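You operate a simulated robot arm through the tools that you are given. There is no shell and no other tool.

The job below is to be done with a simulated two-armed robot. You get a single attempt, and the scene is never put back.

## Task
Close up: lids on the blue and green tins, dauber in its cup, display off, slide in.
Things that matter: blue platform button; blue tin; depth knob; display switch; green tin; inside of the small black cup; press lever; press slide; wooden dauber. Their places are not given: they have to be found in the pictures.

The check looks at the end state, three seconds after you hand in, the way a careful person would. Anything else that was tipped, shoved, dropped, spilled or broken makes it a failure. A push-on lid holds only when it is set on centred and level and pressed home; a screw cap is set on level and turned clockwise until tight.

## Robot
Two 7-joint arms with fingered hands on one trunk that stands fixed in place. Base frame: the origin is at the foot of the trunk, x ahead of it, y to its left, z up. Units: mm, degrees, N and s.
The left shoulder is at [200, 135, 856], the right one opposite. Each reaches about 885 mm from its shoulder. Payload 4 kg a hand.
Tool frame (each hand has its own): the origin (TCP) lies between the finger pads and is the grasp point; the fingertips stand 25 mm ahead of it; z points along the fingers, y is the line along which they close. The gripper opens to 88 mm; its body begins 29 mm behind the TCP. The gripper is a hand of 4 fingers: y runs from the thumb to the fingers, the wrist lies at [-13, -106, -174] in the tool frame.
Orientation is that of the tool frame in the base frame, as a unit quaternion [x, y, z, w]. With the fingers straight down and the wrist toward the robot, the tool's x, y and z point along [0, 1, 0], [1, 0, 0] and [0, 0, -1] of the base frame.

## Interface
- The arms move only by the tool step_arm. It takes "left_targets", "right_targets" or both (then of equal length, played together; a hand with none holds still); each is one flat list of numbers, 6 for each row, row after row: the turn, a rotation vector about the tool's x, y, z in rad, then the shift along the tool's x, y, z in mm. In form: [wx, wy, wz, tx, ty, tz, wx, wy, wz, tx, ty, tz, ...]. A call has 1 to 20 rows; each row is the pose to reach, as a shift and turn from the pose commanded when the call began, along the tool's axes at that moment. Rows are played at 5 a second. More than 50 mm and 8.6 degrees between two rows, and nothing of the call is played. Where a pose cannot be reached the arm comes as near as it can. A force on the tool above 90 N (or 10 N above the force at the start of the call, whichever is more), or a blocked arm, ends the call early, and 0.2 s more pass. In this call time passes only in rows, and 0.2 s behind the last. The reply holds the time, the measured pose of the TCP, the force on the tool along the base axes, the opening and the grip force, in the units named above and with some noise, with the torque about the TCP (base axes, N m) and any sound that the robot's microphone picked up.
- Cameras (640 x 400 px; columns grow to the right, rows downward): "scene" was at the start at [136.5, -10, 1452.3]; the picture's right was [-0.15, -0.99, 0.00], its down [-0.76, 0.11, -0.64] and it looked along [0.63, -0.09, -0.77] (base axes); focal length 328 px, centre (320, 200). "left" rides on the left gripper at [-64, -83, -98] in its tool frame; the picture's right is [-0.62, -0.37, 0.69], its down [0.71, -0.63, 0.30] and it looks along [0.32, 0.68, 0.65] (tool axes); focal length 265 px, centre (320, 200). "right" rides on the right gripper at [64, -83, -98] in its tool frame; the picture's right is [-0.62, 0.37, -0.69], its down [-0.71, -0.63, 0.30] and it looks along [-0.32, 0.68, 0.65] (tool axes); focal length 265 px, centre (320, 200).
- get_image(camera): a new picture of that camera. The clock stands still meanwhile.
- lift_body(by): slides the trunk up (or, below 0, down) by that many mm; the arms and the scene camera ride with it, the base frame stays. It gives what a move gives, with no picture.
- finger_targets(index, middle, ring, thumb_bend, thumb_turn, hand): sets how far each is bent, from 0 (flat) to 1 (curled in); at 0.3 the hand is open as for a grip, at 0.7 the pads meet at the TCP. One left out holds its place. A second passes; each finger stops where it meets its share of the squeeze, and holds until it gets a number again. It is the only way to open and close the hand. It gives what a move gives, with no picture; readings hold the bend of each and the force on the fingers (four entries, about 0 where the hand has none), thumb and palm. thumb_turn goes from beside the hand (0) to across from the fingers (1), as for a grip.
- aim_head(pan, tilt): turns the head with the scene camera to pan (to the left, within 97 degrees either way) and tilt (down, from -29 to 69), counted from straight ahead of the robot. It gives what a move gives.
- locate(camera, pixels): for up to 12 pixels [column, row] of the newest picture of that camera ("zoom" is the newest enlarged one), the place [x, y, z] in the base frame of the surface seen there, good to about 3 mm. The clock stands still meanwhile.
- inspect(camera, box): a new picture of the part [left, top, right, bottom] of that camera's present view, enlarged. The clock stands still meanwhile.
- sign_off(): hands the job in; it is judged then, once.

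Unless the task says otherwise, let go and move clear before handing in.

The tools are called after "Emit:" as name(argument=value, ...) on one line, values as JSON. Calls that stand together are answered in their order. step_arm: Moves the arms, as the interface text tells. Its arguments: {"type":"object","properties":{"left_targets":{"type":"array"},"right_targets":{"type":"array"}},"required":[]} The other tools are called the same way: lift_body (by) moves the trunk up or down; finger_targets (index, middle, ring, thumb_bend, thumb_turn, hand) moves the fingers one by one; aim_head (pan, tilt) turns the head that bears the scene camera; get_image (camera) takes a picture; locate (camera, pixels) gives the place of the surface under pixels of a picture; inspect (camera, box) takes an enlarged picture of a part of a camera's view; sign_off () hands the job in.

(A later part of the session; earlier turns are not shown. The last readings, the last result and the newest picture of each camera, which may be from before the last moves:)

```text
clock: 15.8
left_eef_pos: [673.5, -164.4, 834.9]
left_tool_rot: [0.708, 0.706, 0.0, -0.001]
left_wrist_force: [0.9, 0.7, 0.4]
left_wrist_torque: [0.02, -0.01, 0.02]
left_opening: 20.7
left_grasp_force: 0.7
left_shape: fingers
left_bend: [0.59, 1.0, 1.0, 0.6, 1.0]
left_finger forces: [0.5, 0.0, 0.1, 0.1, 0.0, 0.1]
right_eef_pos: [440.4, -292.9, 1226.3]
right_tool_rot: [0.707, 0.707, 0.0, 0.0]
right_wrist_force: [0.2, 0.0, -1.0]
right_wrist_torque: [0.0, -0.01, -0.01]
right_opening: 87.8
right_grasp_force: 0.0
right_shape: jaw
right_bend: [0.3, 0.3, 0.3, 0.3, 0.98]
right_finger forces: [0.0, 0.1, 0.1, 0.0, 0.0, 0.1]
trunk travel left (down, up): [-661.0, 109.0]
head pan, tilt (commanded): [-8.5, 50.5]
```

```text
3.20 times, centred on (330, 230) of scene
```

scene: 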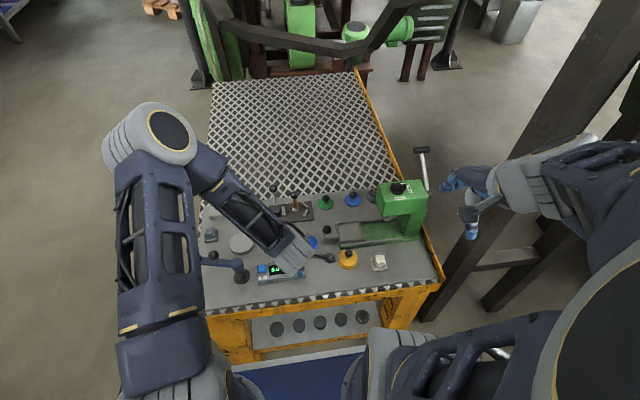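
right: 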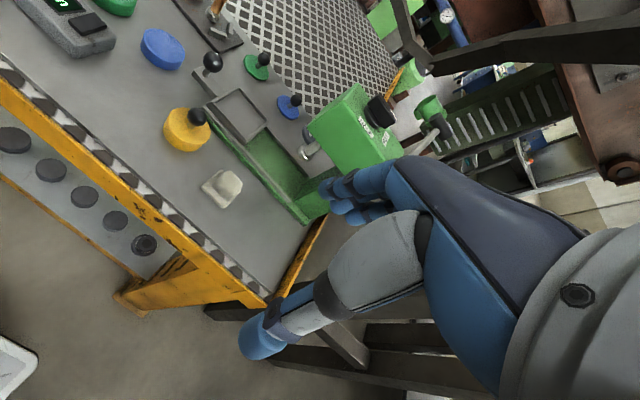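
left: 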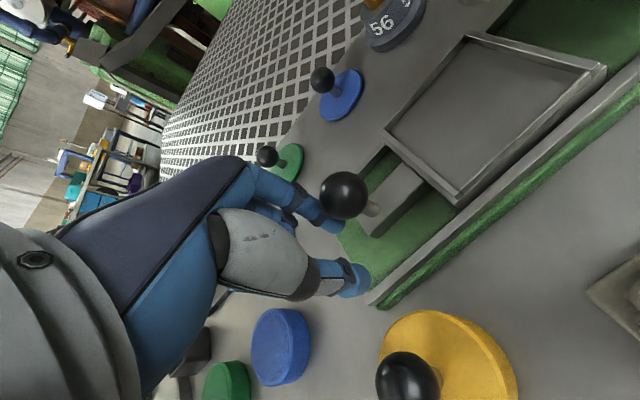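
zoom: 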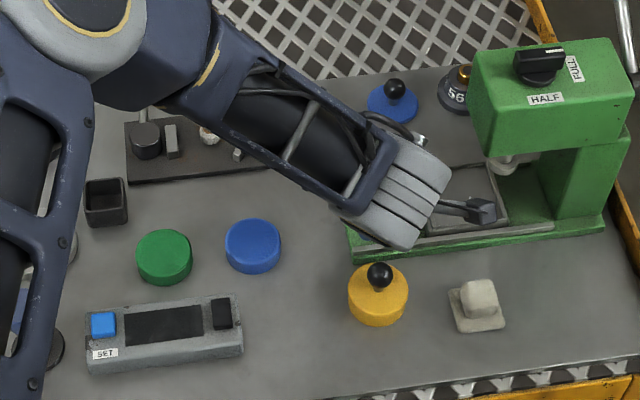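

The slide follows easily (ball now at left picture 345,195, force under 1 N). Pushing on in smaller steps and watching for the stop.

Emit:
step_arm(left_targets=[0, 0, 0, -5, 0, 0, 0, 0, 0, -10, 0, 0, 0, 0, 0, -14, 0, 0])

Emit:
step_arm(left_targets=[0, 0, 0, -4, 0, 0, 0, 0, 0, -8, 0, 0])

Emit:
inspect(camera="left", box=[260, 0, 640, 240])

```text
clock: 16.6
left_eef_pos: [673.7, -178.6, 832.6]
left_tool_rot: [0.708, 0.706, -0.001, 0.0]
left_wrist_force: [0.9, -1.1, -0.2]
left_wrist_torque: [0.0, 0.01, 0.01]
left_opening: 20.6
left_grasp_force: 1.0
left_shape: fingers
left_bend: [0.59, 1.0, 1.0, 0.6, 1.0]
left_finger forces: [0.6, 0.0, 0.0, 0.1, 0.1, 0.0]
right_eef_pos: [440.1, -293.7, 1225.4]
right_tool_rot: [0.707, 0.707, 0.0, 0.0]
right_wrist_force: [0.5, 0.0, -0.1]
right_wrist_torque: [0.01, 0.0, 0.02]
right_opening: 87.5
right_grasp_force: 0.0
right_shape: jaw
right_bend: [0.3, 0.3, 0.3, 0.3, 0.98]
right_finger forces: [0.0, 0.0, 0.0, 0.0, 0.1, 0.1]
trunk travel left (down, up): [-661.0, 109.0]
head pan, tilt (commanded): [-8.5, 50.5]
```

```text
clock: 17.2
left_eef_pos: [674.2, -186.1, 833.4]
left_tool_rot: [0.707, 0.708, 0.0, -0.001]
left_wrist_force: [0.9, 1.1, -0.1]
left_wrist_torque: [0.0, -0.04, 0.02]
left_opening: 20.1
left_grasp_force: 0.3
left_shape: fingers
left_bend: [0.6, 1.0, 1.0, 0.6, 1.0]
left_finger forces: [0.8, 0.0, 0.0, 0.0, 0.0, 0.0]
right_eef_pos: [440.5, -294.1, 1226.1]
right_tool_rot: [0.707, 0.707, -0.001, 0.0]
right_wrist_force: [-0.1, -0.1, 0.6]
right_wrist_torque: [0.01, 0.02, 0.0]
right_opening: 87.7
right_grasp_force: 0.1
right_shape: jaw
right_bend: [0.3, 0.3, 0.3, 0.3, 0.98]
right_finger forces: [0.0, 0.0, 0.0, 0.0, 0.0, 0.0]
trunk travel left (down, up): [-661.0, 109.0]
head pan, tilt (commanded): [-8.5, 50.5]
```

```text
1.67 times, centred on (450, 120) of left
```

zoom: 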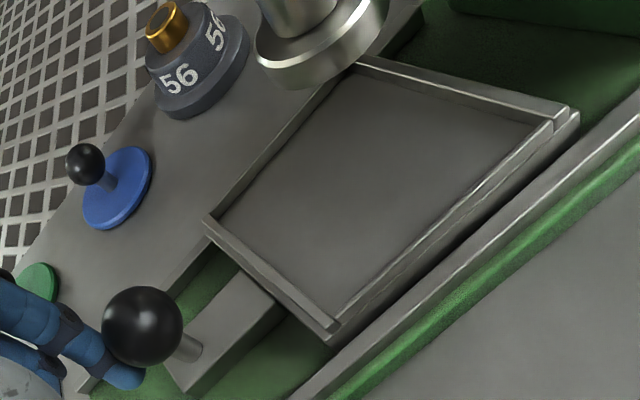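

Emit:
locate(camera="zoom", pixels=[[572, 112], [330, 335], [205, 220], [450, 75], [620, 120], [520, 10], [145, 320], [180, 385], [600, 30]])

Emit:
inspect(camera="scene", box=[310, 170, 440, 260])

```text
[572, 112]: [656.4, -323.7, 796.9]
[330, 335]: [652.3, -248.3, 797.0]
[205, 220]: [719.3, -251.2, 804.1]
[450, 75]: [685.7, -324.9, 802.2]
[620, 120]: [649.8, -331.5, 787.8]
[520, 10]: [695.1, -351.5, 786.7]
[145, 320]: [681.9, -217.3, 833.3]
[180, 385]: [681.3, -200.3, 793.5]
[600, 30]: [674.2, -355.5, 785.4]
```

```text
4.44 times, centred on (375, 215) of scene
```

zoom: 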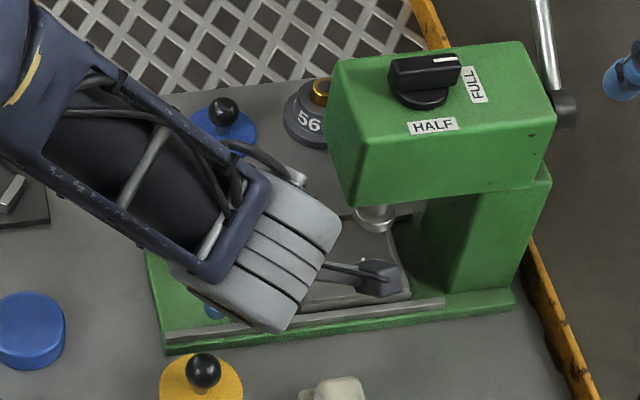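

The tray's far edge is at y −324 and the column at about −355; punch centre about −297. A few more millimetres should meet the stop; continuing in small steps.

Emit:
step_arm(left_targets=[0, 0, 0, -3, 0, 0, 0, 0, 0, -6, 0, 0])

Emit:
step_arm(left_targets=[0, 0, 0, -2, 0, 0, 0, 0, 0, -4, 0, 0])

Emit:
step_arm(left_targets=[0, 0, 0, -2, 0, 0, 0, 0, 0, -4, 0, 0])

```text
clock: 17.8
left_eef_pos: [673.5, -192.1, 833.5]
left_tool_rot: [0.708, 0.706, 0.0, 0.0]
left_wrist_force: [-0.2, -0.1, 0.3]
left_wrist_torque: [0.02, 0.02, 0.0]
left_opening: 20.3
left_grasp_force: 0.0
left_shape: fingers
left_bend: [0.6, 1.0, 1.0, 0.6, 1.0]
left_finger forces: [0.0, 0.0, 0.0, 0.0, 0.0, 0.1]
right_eef_pos: [438.6, -293.1, 1225.9]
right_tool_rot: [0.707, 0.707, 0.0, 0.0]
right_wrist_force: [-0.2, 0.0, -0.5]
right_wrist_torque: [-0.02, 0.01, 0.01]
right_opening: 87.6
right_grasp_force: 0.0
right_shape: jaw
right_bend: [0.3, 0.3, 0.3, 0.3, 0.98]
right_finger forces: [0.0, 0.1, 0.0, 0.1, 0.1, 0.1]
trunk travel left (down, up): [-661.0, 109.0]
head pan, tilt (commanded): [-8.5, 50.5]
```

```text
clock: 18.4
left_eef_pos: [674.9, -195.5, 834.9]
left_tool_rot: [0.707, 0.708, 0.0, 0.0]
left_wrist_force: [-0.2, 1.2, 0.6]
left_wrist_torque: [0.0, -0.01, -0.02]
left_opening: 20.0
left_grasp_force: 0.1
left_shape: fingers
left_bend: [0.6, 1.0, 1.0, 0.6, 1.0]
left_finger forces: [0.1, 0.1, 0.0, 0.1, 0.0, 0.1]
right_eef_pos: [439.6, -293.8, 1225.9]
right_tool_rot: [0.707, 0.707, 0.0, 0.0]
right_wrist_force: [0.2, -1.1, 0.0]
right_wrist_torque: [0.02, -0.02, 0.02]
right_opening: 87.4
right_grasp_force: 0.1
right_shape: jaw
right_bend: [0.3, 0.3, 0.3, 0.3, 0.98]
right_finger forces: [0.0, 0.0, 0.0, 0.0, 0.1, 0.0]
trunk travel left (down, up): [-661.0, 109.0]
head pan, tilt (commanded): [-8.5, 50.5]
```

```text
clock: 19.0
left_eef_pos: [674.6, -199.1, 833.6]
left_tool_rot: [0.707, 0.707, 0.0, 0.0]
left_wrist_force: [0.4, 1.4, 0.1]
left_wrist_torque: [0.0, -0.04, 0.0]
left_opening: 20.0
left_grasp_force: 0.2
left_shape: fingers
left_bend: [0.6, 1.0, 1.0, 0.6, 1.0]
left_finger forces: [0.9, 0.0, 0.0, 0.1, 0.0, 0.0]
right_eef_pos: [440.3, -294.5, 1225.7]
right_tool_rot: [0.707, 0.707, 0.0, 0.001]
right_wrist_force: [-0.1, 0.3, 0.9]
right_wrist_torque: [-0.03, 0.02, -0.02]
right_opening: 87.8
right_grasp_force: 0.1
right_shape: jaw
right_bend: [0.3, 0.3, 0.3, 0.3, 0.98]
right_finger forces: [0.1, 0.1, 0.0, 0.0, 0.1, 0.0]
trunk travel left (down, up): [-661.0, 109.0]
head pan, tilt (commanded): [-8.5, 50.5]
```

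Emit:
inspect(camera="left", box=[260, 0, 640, 240])

Emit:
locate(camera="zoom", pixels=[[572, 112], [330, 335], [205, 220], [145, 320], [180, 385], [560, 130], [600, 30]])

```text
1.67 times, centred on (450, 120) of left
```

zoom: 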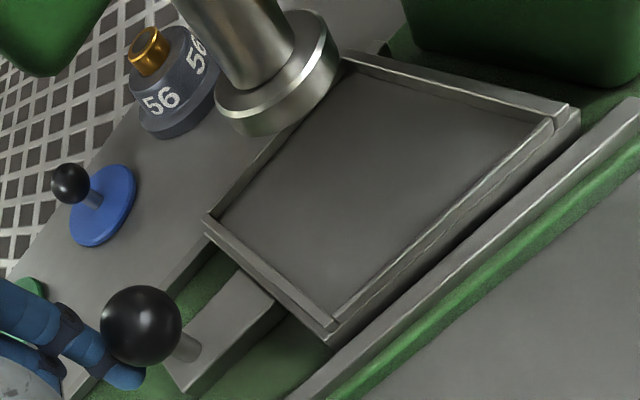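

```text
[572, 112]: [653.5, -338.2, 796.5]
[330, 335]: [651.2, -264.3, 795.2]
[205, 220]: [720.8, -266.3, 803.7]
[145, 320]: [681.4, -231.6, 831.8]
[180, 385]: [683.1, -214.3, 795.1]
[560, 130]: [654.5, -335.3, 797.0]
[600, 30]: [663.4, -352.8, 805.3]
```

The slide moved on (tray edge now y −338; column about −352). Still no stop force, so continuing in small steps.

Emit:
step_arm(left_targets=[0, 0, 0, -2, 0, 0, 0, 0, 0, -3, 0, 0])

Emit:
step_arm(left_targets=[0, 0, 0, -1.5, 0, 0, 0, 0, 0, -3, 0, 0])

Emit:
step_arm(left_targets=[0, 0, 0, -1.5, 0, 0, 0, 0, 0, -3, 0, 0])

```text
clock: 19.6
left_eef_pos: [674.5, -201.6, 833.8]
left_tool_rot: [0.707, 0.708, 0.0, 0.0]
left_wrist_force: [0.8, 5.1, -0.5]
left_wrist_torque: [0.09, 0.0, 0.1]
left_opening: 19.6
left_grasp_force: 2.7
left_shape: fingers
left_bend: [0.6, 1.0, 1.0, 0.6, 1.0]
left_finger forces: [4.8, 0.0, 0.0, 0.0, 0.0, 0.0]
right_eef_pos: [439.9, -293.4, 1226.6]
right_tool_rot: [0.707, 0.707, 0.0, 0.0]
right_wrist_force: [0.0, 0.1, 0.2]
right_wrist_torque: [-0.01, -0.01, 0.03]
right_opening: 87.4
right_grasp_force: 0.0
right_shape: jaw
right_bend: [0.3, 0.3, 0.3, 0.3, 0.98]
right_finger forces: [0.0, 0.1, 0.0, 0.1, 0.0, 0.0]
trunk travel left (down, up): [-661.0, 109.0]
head pan, tilt (commanded): [-8.5, 50.5]
```

```text
clock: 20.2
left_eef_pos: [674.8, -204.4, 833.3]
left_tool_rot: [0.707, 0.707, 0.0, -0.001]
left_wrist_force: [0.6, 13.3, 0.9]
left_wrist_torque: [0.1, -0.02, 0.26]
left_opening: 19.7
left_grasp_force: 6.6
left_shape: fingers
left_bend: [0.6, 1.0, 1.0, 0.6, 1.0]
left_finger forces: [13.3, 0.1, 0.1, 0.1, 0.0, 0.0]
right_eef_pos: [440.2, -293.1, 1225.4]
right_tool_rot: [0.707, 0.707, 0.0, 0.0]
right_wrist_force: [0.6, 0.1, -0.5]
right_wrist_torque: [0.03, -0.01, 0.0]
right_opening: 87.7
right_grasp_force: 0.0
right_shape: jaw
right_bend: [0.3, 0.3, 0.3, 0.3, 0.98]
right_finger forces: [0.0, 0.0, 0.0, 0.0, 0.0, 0.0]
trunk travel left (down, up): [-661.0, 109.0]
head pan, tilt (commanded): [-8.5, 50.5]
```

```text
clock: 20.8
left_eef_pos: [675.3, -206.0, 833.3]
left_tool_rot: [0.706, 0.708, 0.001, -0.001]
left_wrist_force: [-0.7, 24.9, 3.0]
left_wrist_torque: [0.14, -0.06, 0.45]
left_opening: 20.0
left_grasp_force: 11.0
left_shape: fingers
left_bend: [0.6, 1.0, 1.0, 0.6, 1.0]
left_finger forces: [22.7, 0.0, 0.0, 0.1, 0.0, 0.0]
right_eef_pos: [439.6, -293.0, 1226.2]
right_tool_rot: [0.708, 0.707, 0.0, -0.001]
right_wrist_force: [0.2, 0.0, 0.5]
right_wrist_torque: [0.0, -0.02, 0.01]
right_opening: 87.5
right_grasp_force: 0.0
right_shape: jaw
right_bend: [0.3, 0.3, 0.3, 0.3, 0.98]
right_finger forces: [0.0, 0.1, 0.0, 0.0, 0.0, 0.1]
trunk travel left (down, up): [-661.0, 109.0]
head pan, tilt (commanded): [-8.5, 50.5]
```

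Force climbed to 25 N without further travel, so the slide is against its stop. Backing off in +y and lifting, then checking.

Emit:
step_arm(left_targets=[0, 0, 0, 6, 0, 0, 0, 0, 0, 18, 0, 0, 0, 0, 0, 30, 0, 0, 0, 0, 0, 45, 0, -20, 0, 0, 0, 60, -10, -50, 0, 0, 0, 75, -20, -85, 0, 0, 0, 90, -30, -120, 0, 0, 0, 105, -40, -155])

Emit:
get_image(camera="left")

Emit:
inspect(camera="scene", box=[190, 170, 440, 310])

```text
clock: 22.6
left_eef_pos: [634.1, -104.6, 985.7]
left_tool_rot: [0.708, 0.707, 0.0, 0.0]
left_wrist_force: [0.9, 0.3, 0.4]
left_wrist_torque: [0.02, 0.01, -0.02]
left_opening: 20.0
left_grasp_force: 0.0
left_shape: fingers
left_bend: [0.6, 1.0, 1.0, 0.6, 1.0]
left_finger forces: [0.0, 0.0, 0.0, 0.0, 0.1, 0.0]
right_eef_pos: [439.8, -293.1, 1226.5]
right_tool_rot: [0.707, 0.707, 0.0, 0.0]
right_wrist_force: [0.1, -1.1, 0.1]
right_wrist_torque: [0.03, 0.0, 0.03]
right_opening: 87.8
right_grasp_force: 0.1
right_shape: jaw
right_bend: [0.3, 0.3, 0.3, 0.3, 0.98]
right_finger forces: [0.1, 0.0, 0.0, 0.0, 0.1, 0.0]
trunk travel left (down, up): [-661.0, 109.0]
head pan, tilt (commanded): [-8.5, 50.5]
```

```text
taken
```

left: 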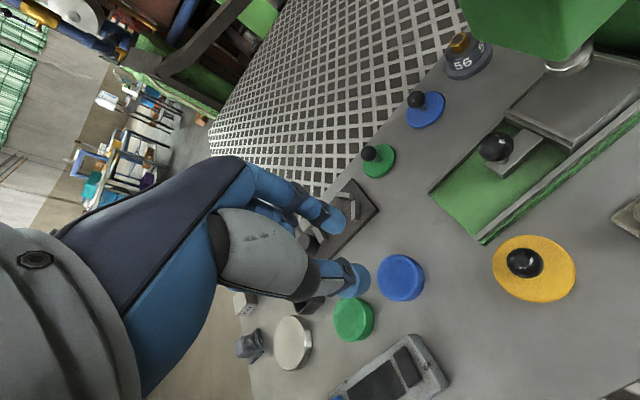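

```text
2.56 times, centred on (315, 240) of scene
```

zoom: 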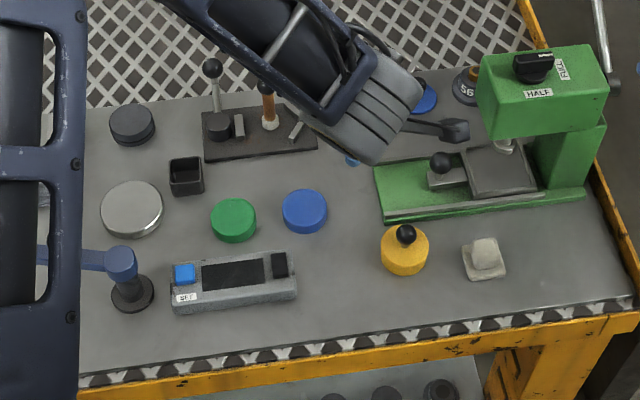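

The slide is in (zoom scene 470,170 under the punch). Next are the lids; I'll open the left hand to grip shape and measure where each fingertip sits relative to the TCP.

Emit:
finger_targets(hand="left", index=0.4, middle=0.4, ring=0.4, thumb_bend=0.4, thumb_turn=1.0)

Emit:
inspect(camera="left", box=[180, 130, 440, 400])

Emit:
inspect(camera="scene", box=[250, 170, 390, 260])

```text
clock: 23.6
left_eef_pos: [633.6, -104.4, 985.8]
left_tool_rot: [0.707, 0.707, 0.0, 0.0]
left_wrist_force: [0.2, 0.7, -0.9]
left_wrist_torque: [-0.03, 0.01, -0.03]
left_opening: 62.8
left_grasp_force: 0.0
left_shape: fingers
left_bend: [0.4, 0.4, 0.4, 0.4, 0.99]
left_finger forces: [0.1, 0.0, 0.1, 0.0, 0.1, 0.1]
right_eef_pos: [439.1, -293.8, 1225.9]
right_tool_rot: [0.707, 0.707, 0.0, 0.0]
right_wrist_force: [-0.3, -0.3, 0.5]
right_wrist_torque: [0.01, -0.01, 0.04]
right_opening: 87.7
right_grasp_force: 0.2
right_shape: jaw
right_bend: [0.3, 0.3, 0.3, 0.3, 0.98]
right_finger forces: [0.1, 0.1, 0.0, 0.1, 0.0, 0.1]
trunk travel left (down, up): [-661.0, 109.0]
head pan, tilt (commanded): [-8.5, 50.5]
```

```text
1.48 times, centred on (310, 265) of left
```

zoom: 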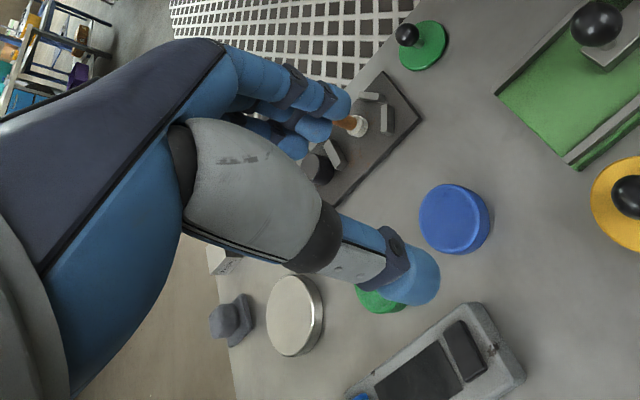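

```text
4.44 times, centred on (320, 215) of scene
```

zoom: 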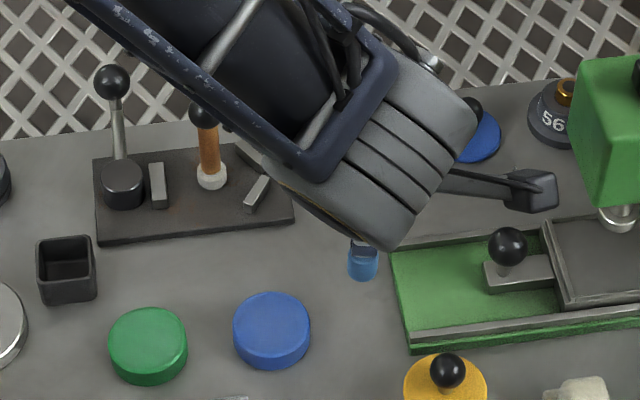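

Emit:
get_image(camera="left")

Emit:
locate(camera="left", pixels=[[322, 203], [316, 207], [328, 196], [308, 220], [300, 222], [295, 232], [368, 318], [380, 315], [360, 330], [390, 320], [340, 300]])

```text
taken
```

left: 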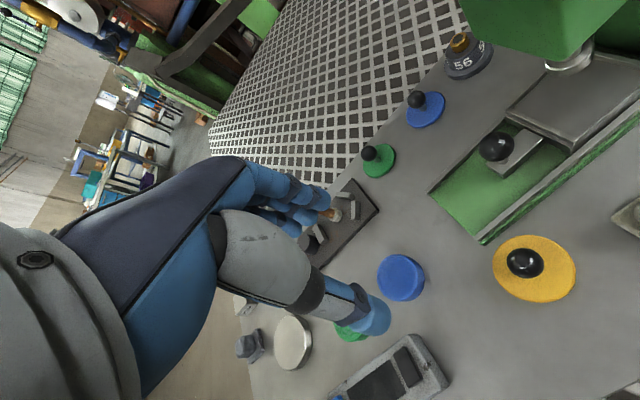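

```text
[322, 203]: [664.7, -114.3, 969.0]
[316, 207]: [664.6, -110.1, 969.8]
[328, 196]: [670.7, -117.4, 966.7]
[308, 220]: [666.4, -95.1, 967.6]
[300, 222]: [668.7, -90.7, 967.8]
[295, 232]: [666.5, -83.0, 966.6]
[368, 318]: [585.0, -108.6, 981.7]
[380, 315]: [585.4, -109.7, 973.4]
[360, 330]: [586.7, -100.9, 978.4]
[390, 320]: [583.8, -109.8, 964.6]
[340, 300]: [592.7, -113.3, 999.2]
```

Fingertips at bend 0.4: index near tool x −5, middle +13, ring +31, thumb about +3, so I'll aim a knob at tool x about +3. Moving over the green lid at about (834,-133), TCP z 880.

Emit:
step_arm(left_targets=[0, 0, 0, -6, 40, 0, 0, 0, 0, -12, 80, 0, 0, 0, 0, -18, 120, 0, 0, 0, 0, -24, 160, 0, 0, 0, 0, -28.6, 200, 0, 0, 0, 0, -28.6, 200, 40, 0, 0, 0, -28.6, 200, 75, 0, 0, 0, -28.6, 200, 106])

Emit:
get_image(camera="left")

Emit:
inspect(camera="scene", box=[230, 150, 430, 290])

```text
clock: 25.4
left_eef_pos: [835.5, -135.5, 882.4]
left_tool_rot: [0.708, 0.707, 0.0, 0.001]
left_wrist_force: [-0.3, 0.8, 0.3]
left_wrist_torque: [-0.04, 0.0, 0.04]
left_opening: 63.0
left_grasp_force: 0.1
left_shape: fingers
left_bend: [0.4, 0.4, 0.4, 0.4, 0.99]
left_finger forces: [0.1, 0.0, 0.0, 0.0, 0.0, 0.0]
right_eef_pos: [439.8, -292.8, 1226.8]
right_tool_rot: [0.707, 0.707, 0.0, 0.0]
right_wrist_force: [0.0, 0.4, -0.5]
right_wrist_torque: [-0.02, -0.01, -0.02]
right_opening: 87.6
right_grasp_force: 0.1
right_shape: jaw
right_bend: [0.3, 0.3, 0.3, 0.3, 0.98]
right_finger forces: [0.0, 0.1, 0.0, 0.1, 0.0, 0.0]
trunk travel left (down, up): [-661.0, 109.0]
head pan, tilt (commanded): [-8.5, 50.5]
```

```text
taken
```

left: 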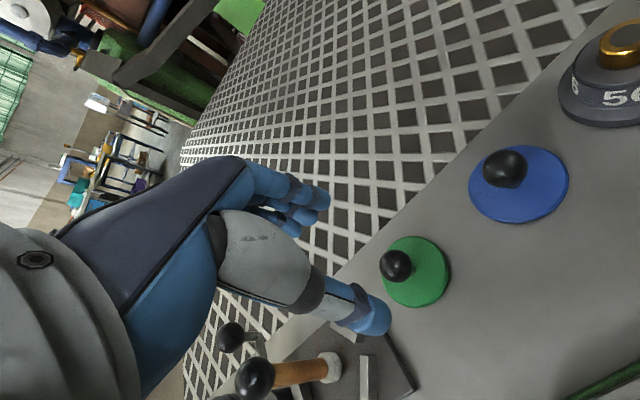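

```text
2.86 times, centred on (330, 220) of scene
```

zoom: 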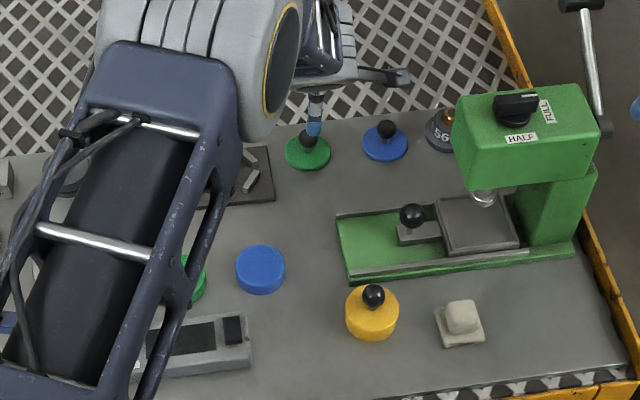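

Emit:
locate(camera="left", pixels=[[397, 265], [382, 265], [412, 268], [397, 252], [397, 280], [420, 240], [448, 275], [425, 303], [418, 272], [505, 167], [520, 185]])

Emit:
inspect(camera="left", box=[280, 150, 500, 350])

```text
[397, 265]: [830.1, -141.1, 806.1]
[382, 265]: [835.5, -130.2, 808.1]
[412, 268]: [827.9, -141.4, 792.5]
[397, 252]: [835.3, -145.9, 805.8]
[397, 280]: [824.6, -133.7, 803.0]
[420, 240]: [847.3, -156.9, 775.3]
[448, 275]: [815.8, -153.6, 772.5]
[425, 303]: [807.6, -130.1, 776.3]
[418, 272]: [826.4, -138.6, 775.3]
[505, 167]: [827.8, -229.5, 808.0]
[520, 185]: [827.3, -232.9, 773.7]
```

```text
2.00 times, centred on (390, 250) of left
```

zoom: 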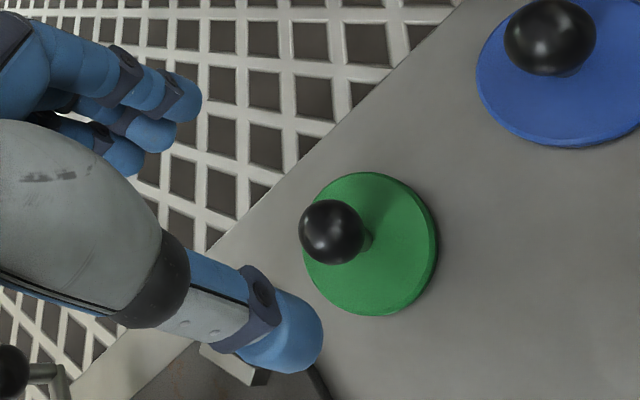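

By the hand camera the green lid's ball centre is near (833,-138), a few mm to −y of the scene estimate. I'll trust the hand camera, shift 5 mm to −y, and come down to TCP z 835 for another look.

Emit:
step_arm(left_targets=[0, 0, 0, -5, -2, 15, 0, 0, 0, -5, -2, 30, 0, 0, 0, -5, -2, 47])

Emit:
get_image(camera="left")

Emit:
inspect(camera="left", box=[280, 150, 500, 350])

Emit:
locate(camera="zoom", pixels=[[170, 95], [290, 310], [320, 330], [240, 230], [340, 240], [300, 200], [260, 210], [330, 280]])

```text
clock: 26.2
left_eef_pos: [832.1, -137.5, 834.8]
left_tool_rot: [0.708, 0.706, 0.001, 0.0]
left_wrist_force: [0.0, 0.0, 0.2]
left_wrist_torque: [0.0, 0.03, 0.03]
left_opening: 63.0
left_grasp_force: 0.1
left_shape: fingers
left_bend: [0.4, 0.4, 0.4, 0.4, 0.99]
left_finger forces: [0.0, 0.0, 0.1, 0.0, 0.0, 0.1]
right_eef_pos: [439.6, -293.3, 1226.6]
right_tool_rot: [0.707, 0.708, 0.0, 0.0]
right_wrist_force: [-1.0, 0.2, 0.5]
right_wrist_torque: [0.02, 0.0, 0.02]
right_opening: 87.5
right_grasp_force: 0.0
right_shape: jaw
right_bend: [0.3, 0.3, 0.3, 0.3, 0.98]
right_finger forces: [0.1, 0.0, 0.0, 0.1, 0.0, 0.0]
trunk travel left (down, up): [-661.0, 109.0]
head pan, tilt (commanded): [-8.5, 50.5]
```

```text
taken
```

left: 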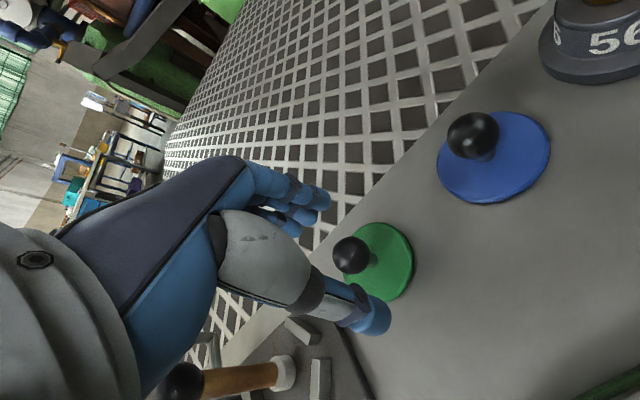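

```text
2.00 times, centred on (390, 250) of left
```

zoom: 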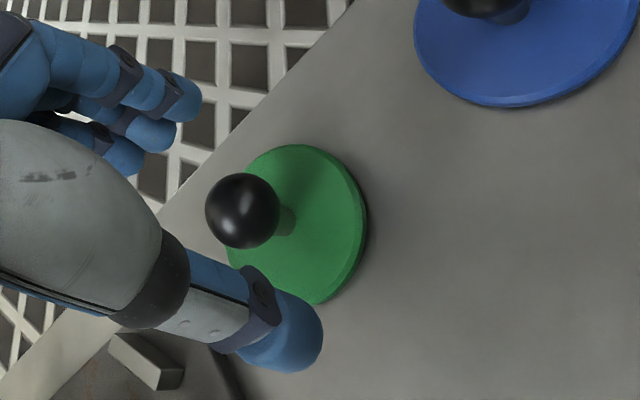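

```text
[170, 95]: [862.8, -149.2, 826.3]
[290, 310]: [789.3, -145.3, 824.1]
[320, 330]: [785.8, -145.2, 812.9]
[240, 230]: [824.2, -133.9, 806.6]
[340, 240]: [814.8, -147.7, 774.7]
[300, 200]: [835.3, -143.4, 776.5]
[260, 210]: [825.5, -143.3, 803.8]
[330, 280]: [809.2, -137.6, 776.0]
```

The ball (zoom 242,211) sits midway between thumb and fingers, at tool x about +1. Lowering to TCP z 806 with 2 mm more to −y, then closing gently.

Emit:
step_arm(left_targets=[0, 0, 0, -2, 0, 10, 0, 0, 0, -2, 0, 20, 0, 0, 0, -2, 0, 29])

Emit:
inspect(camera="left", box=[240, 130, 460, 330])

```text
clock: 27.0
left_eef_pos: [833.0, -139.9, 805.1]
left_tool_rot: [0.708, 0.707, 0.0, -0.001]
left_wrist_force: [-0.1, -0.9, -0.2]
left_wrist_torque: [0.01, -0.02, -0.04]
left_opening: 63.1
left_grasp_force: 0.0
left_shape: fingers
left_bend: [0.4, 0.4, 0.4, 0.4, 0.99]
left_finger forces: [0.0, 0.1, 0.0, 0.1, 0.0, 0.1]
right_eef_pos: [439.4, -293.9, 1226.5]
right_tool_rot: [0.707, 0.707, 0.0, 0.0]
right_wrist_force: [-0.1, 0.9, 0.8]
right_wrist_torque: [-0.01, 0.01, -0.01]
right_opening: 87.7
right_grasp_force: 0.0
right_shape: jaw
right_bend: [0.3, 0.3, 0.3, 0.3, 0.98]
right_finger forces: [0.0, 0.0, 0.0, 0.0, 0.0, 0.1]
trunk travel left (down, up): [-661.0, 109.0]
head pan, tilt (commanded): [-8.5, 50.5]
```

```text
2.00 times, centred on (350, 230) of left
```

zoom: 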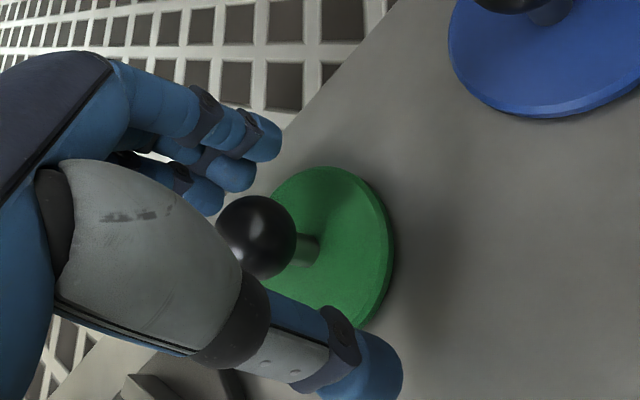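

The ball is centred between thumb and index/middle. Closing in two stages.

Emit:
finger_targets(hand="left", index=0.55, middle=0.55, thumb_bend=0.55)

Emit:
inspect(camera="left", box=[240, 130, 460, 330])

```text
clock: 28.0
left_eef_pos: [831.9, -141.0, 806.5]
left_tool_rot: [0.707, 0.707, 0.0, -0.001]
left_wrist_force: [-0.3, 0.3, 0.7]
left_wrist_torque: [-0.04, -0.01, 0.0]
left_opening: 30.9
left_grasp_force: 0.1
left_shape: fingers
left_bend: [0.55, 0.55, 0.4, 0.55, 1.0]
left_finger forces: [0.0, 0.0, 0.0, 0.1, 0.1, 0.0]
right_eef_pos: [440.5, -293.2, 1226.8]
right_tool_rot: [0.707, 0.707, 0.0, 0.0]
right_wrist_force: [0.0, -0.4, -0.3]
right_wrist_torque: [0.01, 0.02, -0.01]
right_opening: 87.7
right_grasp_force: 0.0
right_shape: jaw
right_bend: [0.3, 0.3, 0.3, 0.3, 0.98]
right_finger forces: [0.0, 0.0, 0.1, 0.0, 0.0, 0.0]
trunk travel left (down, up): [-661.0, 109.0]
head pan, tilt (commanded): [-8.5, 50.5]
```

```text
2.00 times, centred on (350, 230) of left
```

zoom: 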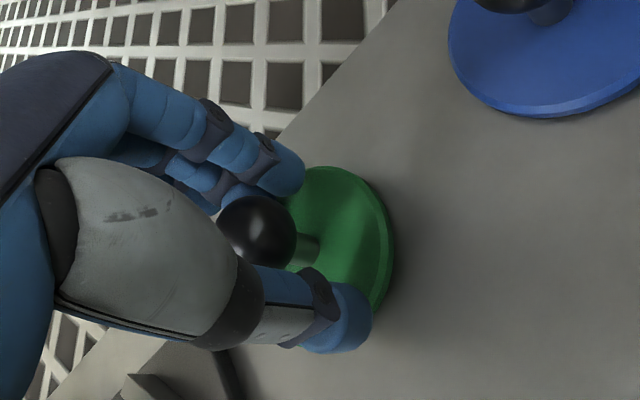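

Emit:
finger_targets(hand="left", index=0.7, middle=0.7, thumb_bend=0.7)

Emit:
inspect(camera="left", box=[240, 130, 460, 330])

```text
clock: 29.0
left_eef_pos: [833.6, -139.6, 805.1]
left_tool_rot: [0.707, 0.707, 0.0, 0.0]
left_wrist_force: [0.6, -0.8, 0.7]
left_wrist_torque: [0.01, -0.02, 0.01]
left_opening: 5.2
left_grasp_force: 3.7
left_shape: fingers
left_bend: [0.68, 0.67, 0.4, 0.66, 1.0]
left_finger forces: [1.3, 2.0, 0.1, 0.0, 3.1, 0.1]
right_eef_pos: [439.6, -294.5, 1226.0]
right_tool_rot: [0.707, 0.707, 0.0, 0.001]
right_wrist_force: [-0.2, 0.1, -1.4]
right_wrist_torque: [-0.02, 0.01, 0.0]
right_opening: 87.6
right_grasp_force: 0.1
right_shape: jaw
right_bend: [0.3, 0.3, 0.3, 0.3, 0.98]
right_finger forces: [0.1, 0.0, 0.0, 0.0, 0.0, 0.0]
trunk travel left (down, up): [-661.0, 109.0]
head pan, tilt (commanded): [-8.5, 50.5]
```

```text
2.00 times, centred on (350, 230) of left
```

zoom: 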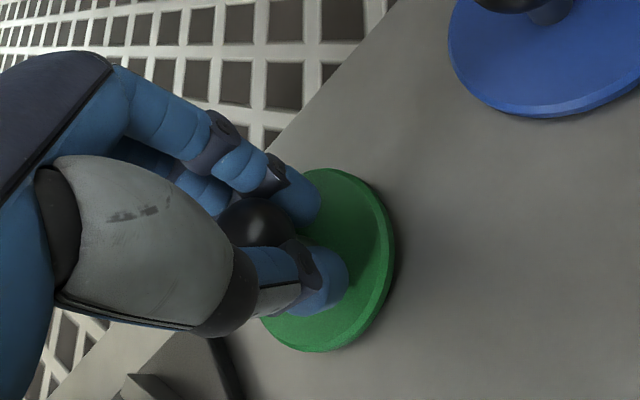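

Fingers now wrap under the ball round the stem with light contact (index 1.3, middle 2.0, thumb 3.1 N). I'll tighten a bit before lifting.

Emit:
finger_targets(hand="left", index=0.8, middle=0.8, thumb_bend=0.8)

Emit:
inspect(camera="left", box=[240, 130, 460, 330])

```text
clock: 30.0
left_eef_pos: [833.0, -139.7, 806.1]
left_tool_rot: [0.707, 0.707, 0.0, 0.0]
left_wrist_force: [0.3, 1.5, 0.4]
left_wrist_torque: [0.05, 0.03, -0.02]
left_opening: 0.0
left_grasp_force: 17.6
left_shape: fingers
left_bend: [0.75, 0.72, 0.4, 0.72, 1.0]
left_finger forces: [7.6, 10.4, 0.1, 0.1, 17.9, 0.1]
right_eef_pos: [439.2, -293.6, 1225.4]
right_tool_rot: [0.707, 0.707, -0.001, 0.0]
right_wrist_force: [-0.9, 0.4, 0.4]
right_wrist_torque: [0.0, 0.01, 0.0]
right_opening: 87.6
right_grasp_force: 0.1
right_shape: jaw
right_bend: [0.3, 0.3, 0.3, 0.3, 0.98]
right_finger forces: [0.0, 0.1, 0.1, 0.0, 0.0, 0.0]
trunk travel left (down, up): [-661.0, 109.0]
head pan, tilt (commanded): [-8.5, 50.5]
```

```text
2.00 times, centred on (350, 230) of left
```

zoom: 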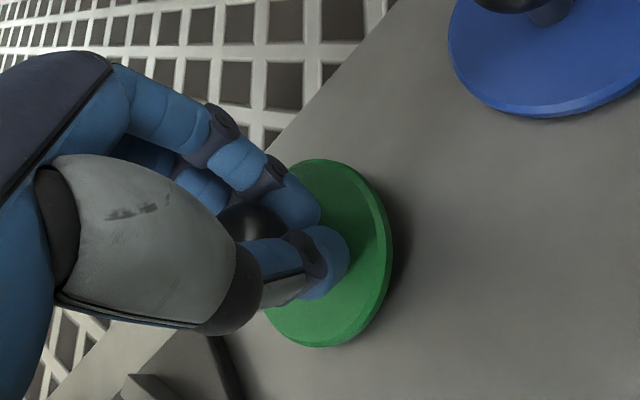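

Grip is 17.6 N, evenly shared between thumb and two fingers. Lifting 20 mm and looking at how the lid hangs.

Emit:
step_arm(left_targets=[0, 0, 0, 0, 0, -5, 0, 0, 0, 0, 0, -12, 0, 0, 0, 0, 0, -20])

Emit:
inspect(camera="left", box=[240, 130, 460, 330])

Emit:
inspect(camera="scene", box=[300, 180, 380, 230])

```text
clock: 30.8
left_eef_pos: [832.4, -139.8, 824.4]
left_tool_rot: [0.707, 0.707, 0.0, 0.0]
left_wrist_force: [0.0, 0.0, -1.1]
left_wrist_torque: [0.01, -0.04, -0.02]
left_opening: 0.1
left_grasp_force: 17.6
left_shape: fingers
left_bend: [0.76, 0.72, 0.4, 0.72, 1.0]
left_finger forces: [7.3, 10.0, 0.1, 0.0, 17.8, 0.0]
right_eef_pos: [439.3, -293.9, 1226.2]
right_tool_rot: [0.708, 0.706, 0.001, 0.0]
right_wrist_force: [0.7, 0.4, -0.5]
right_wrist_torque: [0.0, -0.01, -0.02]
right_opening: 87.6
right_grasp_force: 0.1
right_shape: jaw
right_bend: [0.3, 0.3, 0.3, 0.3, 0.98]
right_finger forces: [0.1, 0.0, 0.0, 0.1, 0.0, 0.1]
trunk travel left (down, up): [-661.0, 109.0]
head pan, tilt (commanded): [-8.5, 50.5]
```

```text
2.00 times, centred on (350, 230) of left
```

zoom: 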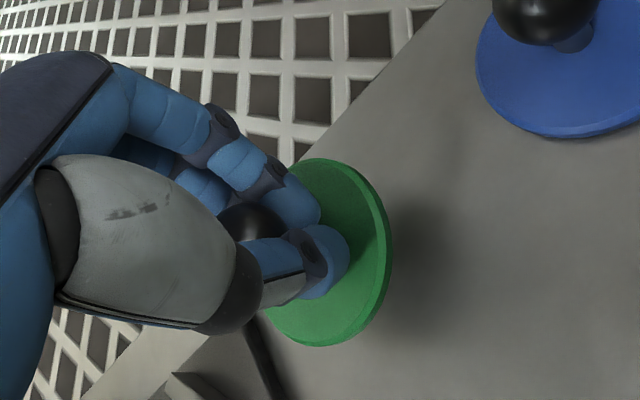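

```text
8.00 times, centred on (340, 205) of scene
```

zoom: 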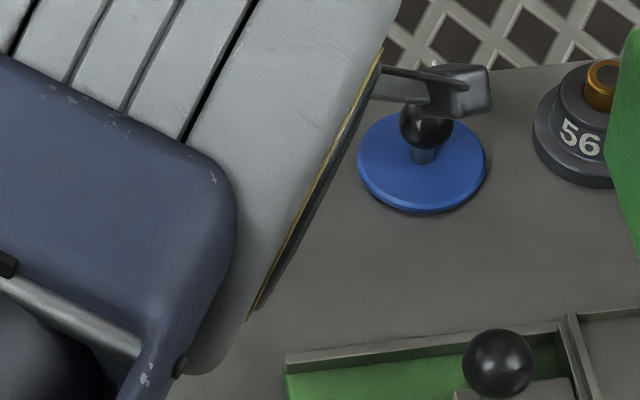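

Emit:
inspect(camera="left", box=[240, 130, 460, 330])

Emit:
locate(camera="zoom", pixels=[[320, 170], [345, 180], [365, 205], [376, 240], [372, 275], [355, 310], [330, 330], [300, 335], [280, 325], [340, 220]])

```text
2.00 times, centred on (350, 230) of left
```

zoom: 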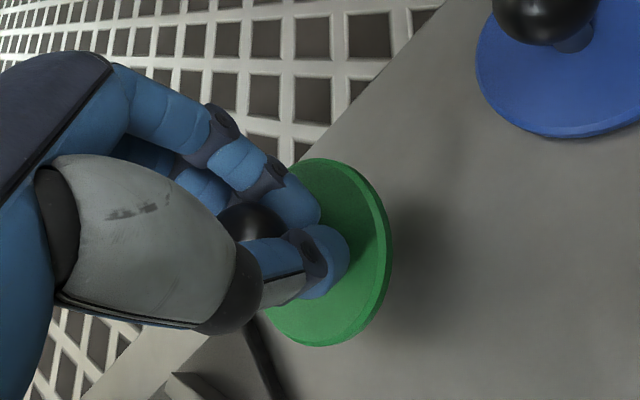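

```text
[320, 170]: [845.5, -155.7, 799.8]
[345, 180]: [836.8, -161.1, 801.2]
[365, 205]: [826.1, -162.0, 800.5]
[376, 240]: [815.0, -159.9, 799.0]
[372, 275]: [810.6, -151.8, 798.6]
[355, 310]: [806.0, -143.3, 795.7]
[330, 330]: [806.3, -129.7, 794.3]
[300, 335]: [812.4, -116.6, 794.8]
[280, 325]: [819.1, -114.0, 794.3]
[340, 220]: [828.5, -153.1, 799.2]
```

The lid hangs from the ball but tilted (−y side high about 6°, far side high about 4°; lid centre near (830.5,-136.5)). I'll lift to z 930 while rotating the hand to level it (wx 0.068, wy 0.112), then check again.

Emit:
step_arm(left_targets=[0.0, 0.0, 0, 0, 0, -30, 0.02, 0.03, 0, 0, 0, -60, 0.045, 0.07, 0, 0, 0, -90, 0.068, 0.112, 0, 0, 0, -106])

Emit:
inspect(camera="left", box=[240, 130, 460, 330])

Emit:
locate(camera="zoom", pixels=[[320, 170], [345, 180], [365, 205], [376, 240], [372, 275], [355, 310], [330, 330], [300, 335], [280, 325], [340, 220], [360, 260], [340, 305]])

```text
clock: 31.8
left_eef_pos: [831.2, -141.2, 931.6]
left_tool_rot: [0.706, 0.705, 0.016, -0.064]
left_wrist_force: [-1.1, -0.5, -0.4]
left_wrist_torque: [0.01, 0.0, 0.02]
left_opening: 0.2
left_grasp_force: 17.6
left_shape: fingers
left_bend: [0.76, 0.72, 0.4, 0.72, 1.0]
left_finger forces: [7.4, 10.0, 0.0, 0.0, 17.7, 0.0]
right_eef_pos: [438.6, -294.3, 1227.0]
right_tool_rot: [0.708, 0.707, 0.001, 0.0]
right_wrist_force: [-0.3, 0.0, -0.3]
right_wrist_torque: [0.0, 0.01, 0.03]
right_opening: 87.8
right_grasp_force: 0.0
right_shape: jaw
right_bend: [0.3, 0.3, 0.3, 0.3, 0.98]
right_finger forces: [0.1, 0.0, 0.1, 0.0, 0.0, 0.0]
trunk travel left (down, up): [-661.0, 109.0]
head pan, tilt (commanded): [-8.5, 50.5]
```

```text
2.00 times, centred on (350, 230) of left
```

zoom: 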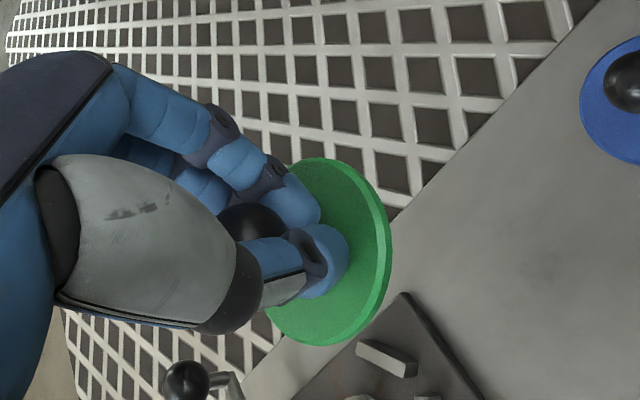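

```text
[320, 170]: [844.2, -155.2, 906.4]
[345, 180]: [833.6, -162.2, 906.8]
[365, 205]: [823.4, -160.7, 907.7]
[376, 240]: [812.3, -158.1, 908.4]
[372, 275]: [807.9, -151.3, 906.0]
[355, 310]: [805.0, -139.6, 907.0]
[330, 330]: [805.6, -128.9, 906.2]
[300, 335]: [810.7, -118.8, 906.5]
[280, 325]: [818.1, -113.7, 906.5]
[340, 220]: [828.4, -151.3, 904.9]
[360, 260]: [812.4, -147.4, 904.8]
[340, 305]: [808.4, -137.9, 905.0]
```

The lid is level now (all points z about 906) with its centre about (−2.5, +5) from the TCP. Carrying it at this height to above the green tin near (676,30).

Emit:
step_arm(left_targets=[0, 0, 0, 27.4, -25.3, 4.8, 0, 0, 0, 54.8, -50.6, 9.7, 0, 0, 0, 82.2, -75.9, 14.5, 0, 0, 0, 109.6, -101.1, 19.3, 0, 0, 0, 137, -126.4, 24.2, 0, 0, 0, 164.4, -151.7, 29])

Emit:
get_image(camera="left")

Emit:
inspect(camera="left", box=[240, 130, 500, 370])

Emit:
inspect(camera="scene", box=[190, 170, 440, 310])

```text
clock: 33.2
left_eef_pos: [678.9, 25.2, 932.5]
left_tool_rot: [0.706, 0.706, 0.015, -0.063]
left_wrist_force: [-0.2, 0.3, -0.1]
left_wrist_torque: [-0.04, -0.02, 0.0]
left_opening: 0.0
left_grasp_force: 17.3
left_shape: fingers
left_bend: [0.76, 0.72, 0.4, 0.73, 1.0]
left_finger forces: [7.5, 9.9, 0.0, 0.0, 17.3, 0.1]
right_eef_pos: [439.6, -293.9, 1226.2]
right_tool_rot: [0.707, 0.707, 0.001, 0.0]
right_wrist_force: [0.5, 0.3, 0.1]
right_wrist_torque: [0.01, 0.04, -0.02]
right_opening: 87.5
right_grasp_force: 0.0
right_shape: jaw
right_bend: [0.3, 0.3, 0.3, 0.3, 0.98]
right_finger forces: [0.1, 0.1, 0.0, 0.1, 0.0, 0.1]
trunk travel left (down, up): [-661.0, 109.0]
head pan, tilt (commanded): [-8.5, 50.5]
```

```text
taken
```

left: 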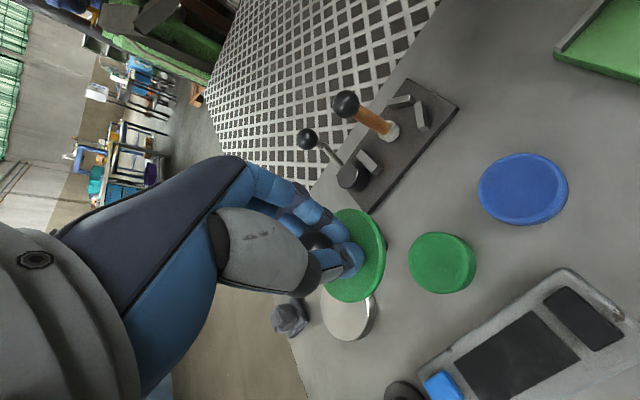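

```text
1.67 times, centred on (370, 250) of left
```

zoom: 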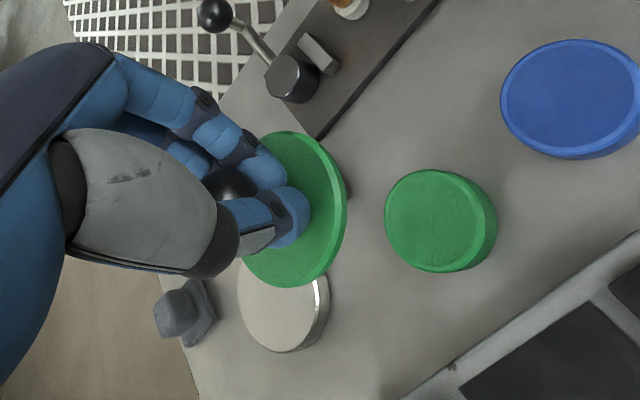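

```text
2.56 times, centred on (315, 240) of scene
```

zoom: 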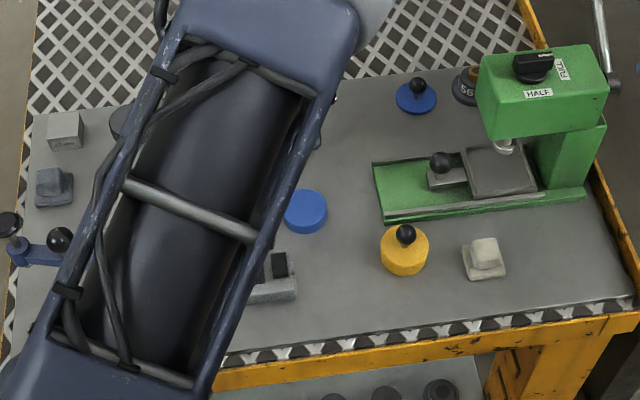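

Emit:
locate(camera="left", pixels=[[411, 255], [418, 240], [435, 234], [455, 237], [468, 250], [470, 266], [458, 283], [438, 290], [420, 285], [412, 272], [440, 262]])

Emit:
inspect(camera="left", box=[395, 220, 490, 310])

```text
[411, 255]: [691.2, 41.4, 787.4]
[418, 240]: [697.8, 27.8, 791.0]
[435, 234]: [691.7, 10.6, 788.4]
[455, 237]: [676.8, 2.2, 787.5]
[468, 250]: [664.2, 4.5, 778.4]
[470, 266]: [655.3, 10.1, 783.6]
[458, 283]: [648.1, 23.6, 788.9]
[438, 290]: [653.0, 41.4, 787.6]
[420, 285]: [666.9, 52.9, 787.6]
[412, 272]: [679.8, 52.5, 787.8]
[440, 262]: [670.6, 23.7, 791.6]
```

```text
4.44 times, centred on (442, 265) of left
```

zoom: 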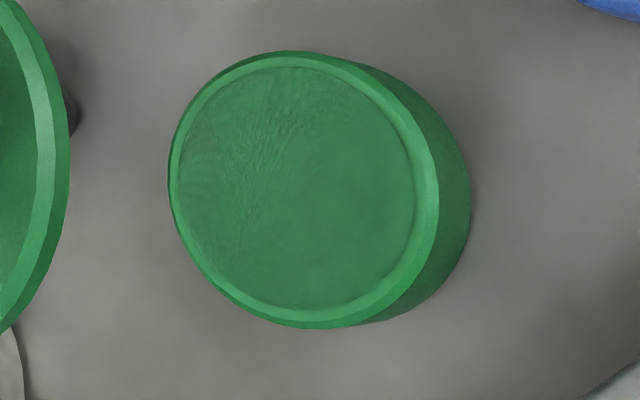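

By the hand camera the tin's rim centre is about (672.5,27.5) and the lid is about (677,30), so shift (−4.7,−2.4) while lowering to 18 mm above the rim.

Emit:
step_arm(left_targets=[0, 0, 0, -4, 0.5, 30, 0, 0, 0, -8.5, 1, 60, 0, 0, 0, -12.8, 1.6, 91.7])

Emit:
get_image(camera="left")

Emit:
inspect(camera="left", box=[290, 170, 450, 330])

```text
clock: 34.0
left_eef_pos: [675.2, 24.3, 838.8]
left_tool_rot: [0.706, 0.705, 0.016, -0.064]
left_wrist_force: [-0.3, -0.5, -0.5]
left_wrist_torque: [0.02, -0.02, 0.03]
left_opening: 0.0
left_grasp_force: 17.1
left_shape: fingers
left_bend: [0.76, 0.72, 0.4, 0.73, 1.0]
left_finger forces: [7.5, 10.0, 0.0, 0.1, 17.4, 0.0]
right_eef_pos: [440.0, -294.5, 1225.9]
right_tool_rot: [0.707, 0.707, 0.0, 0.0]
right_wrist_force: [0.6, 1.0, -0.2]
right_wrist_torque: [-0.03, -0.02, 0.01]
right_opening: 87.7
right_grasp_force: 0.1
right_shape: jaw
right_bend: [0.3, 0.3, 0.3, 0.3, 0.98]
right_finger forces: [0.1, 0.0, 0.1, 0.0, 0.0, 0.0]
trunk travel left (down, up): [-661.0, 109.0]
head pan, tilt (commanded): [-8.5, 50.5]
```

```text
taken
```

left: 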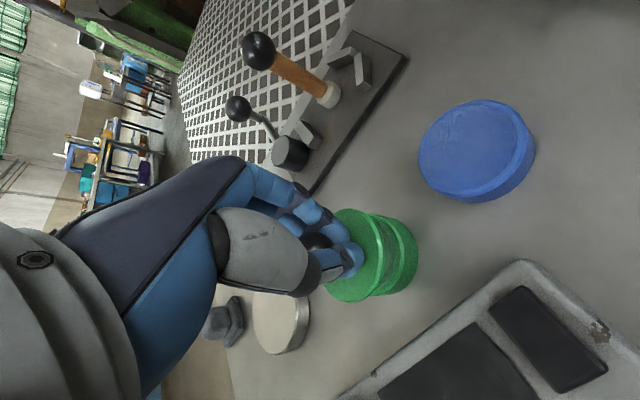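

```text
2.50 times, centred on (370, 250) of left
```

zoom: 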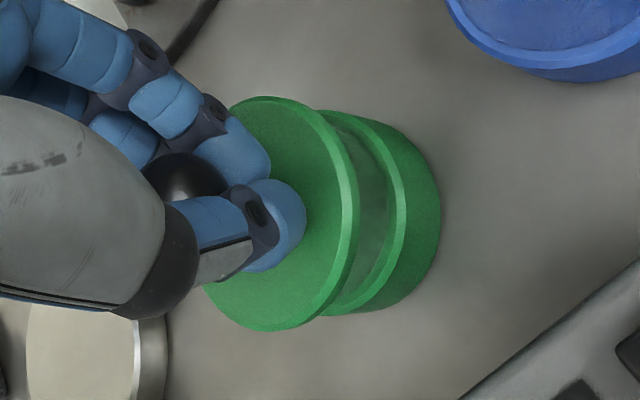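

Emit:
locate(camera="zoom", pixels=[[265, 103], [310, 122], [338, 165], [345, 210], [335, 260], [305, 308], [270, 325], [235, 318], [212, 292], [290, 180], [240, 290], [320, 240]])

Emit:
locate(camera="zoom", pixels=[[345, 115], [375, 135], [395, 165], [402, 200], [398, 240], [380, 280], [355, 304], [340, 310], [375, 200], [370, 160], [380, 230], [365, 270]])

```text
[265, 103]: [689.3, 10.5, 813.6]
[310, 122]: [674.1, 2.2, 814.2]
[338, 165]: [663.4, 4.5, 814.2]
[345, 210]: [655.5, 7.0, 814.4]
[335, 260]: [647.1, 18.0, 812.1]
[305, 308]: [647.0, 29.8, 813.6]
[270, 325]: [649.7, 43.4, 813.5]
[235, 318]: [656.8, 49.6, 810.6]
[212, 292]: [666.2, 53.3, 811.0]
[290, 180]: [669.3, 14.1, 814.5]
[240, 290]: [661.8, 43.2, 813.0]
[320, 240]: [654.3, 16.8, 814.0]
```

```text
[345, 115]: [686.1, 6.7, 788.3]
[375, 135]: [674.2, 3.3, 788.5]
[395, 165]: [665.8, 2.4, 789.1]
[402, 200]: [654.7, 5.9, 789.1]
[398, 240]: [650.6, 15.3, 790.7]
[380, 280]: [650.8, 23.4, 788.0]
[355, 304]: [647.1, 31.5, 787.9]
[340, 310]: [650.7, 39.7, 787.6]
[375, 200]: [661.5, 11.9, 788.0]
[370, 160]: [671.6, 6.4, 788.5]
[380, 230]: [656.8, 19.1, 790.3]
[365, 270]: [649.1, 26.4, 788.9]
```

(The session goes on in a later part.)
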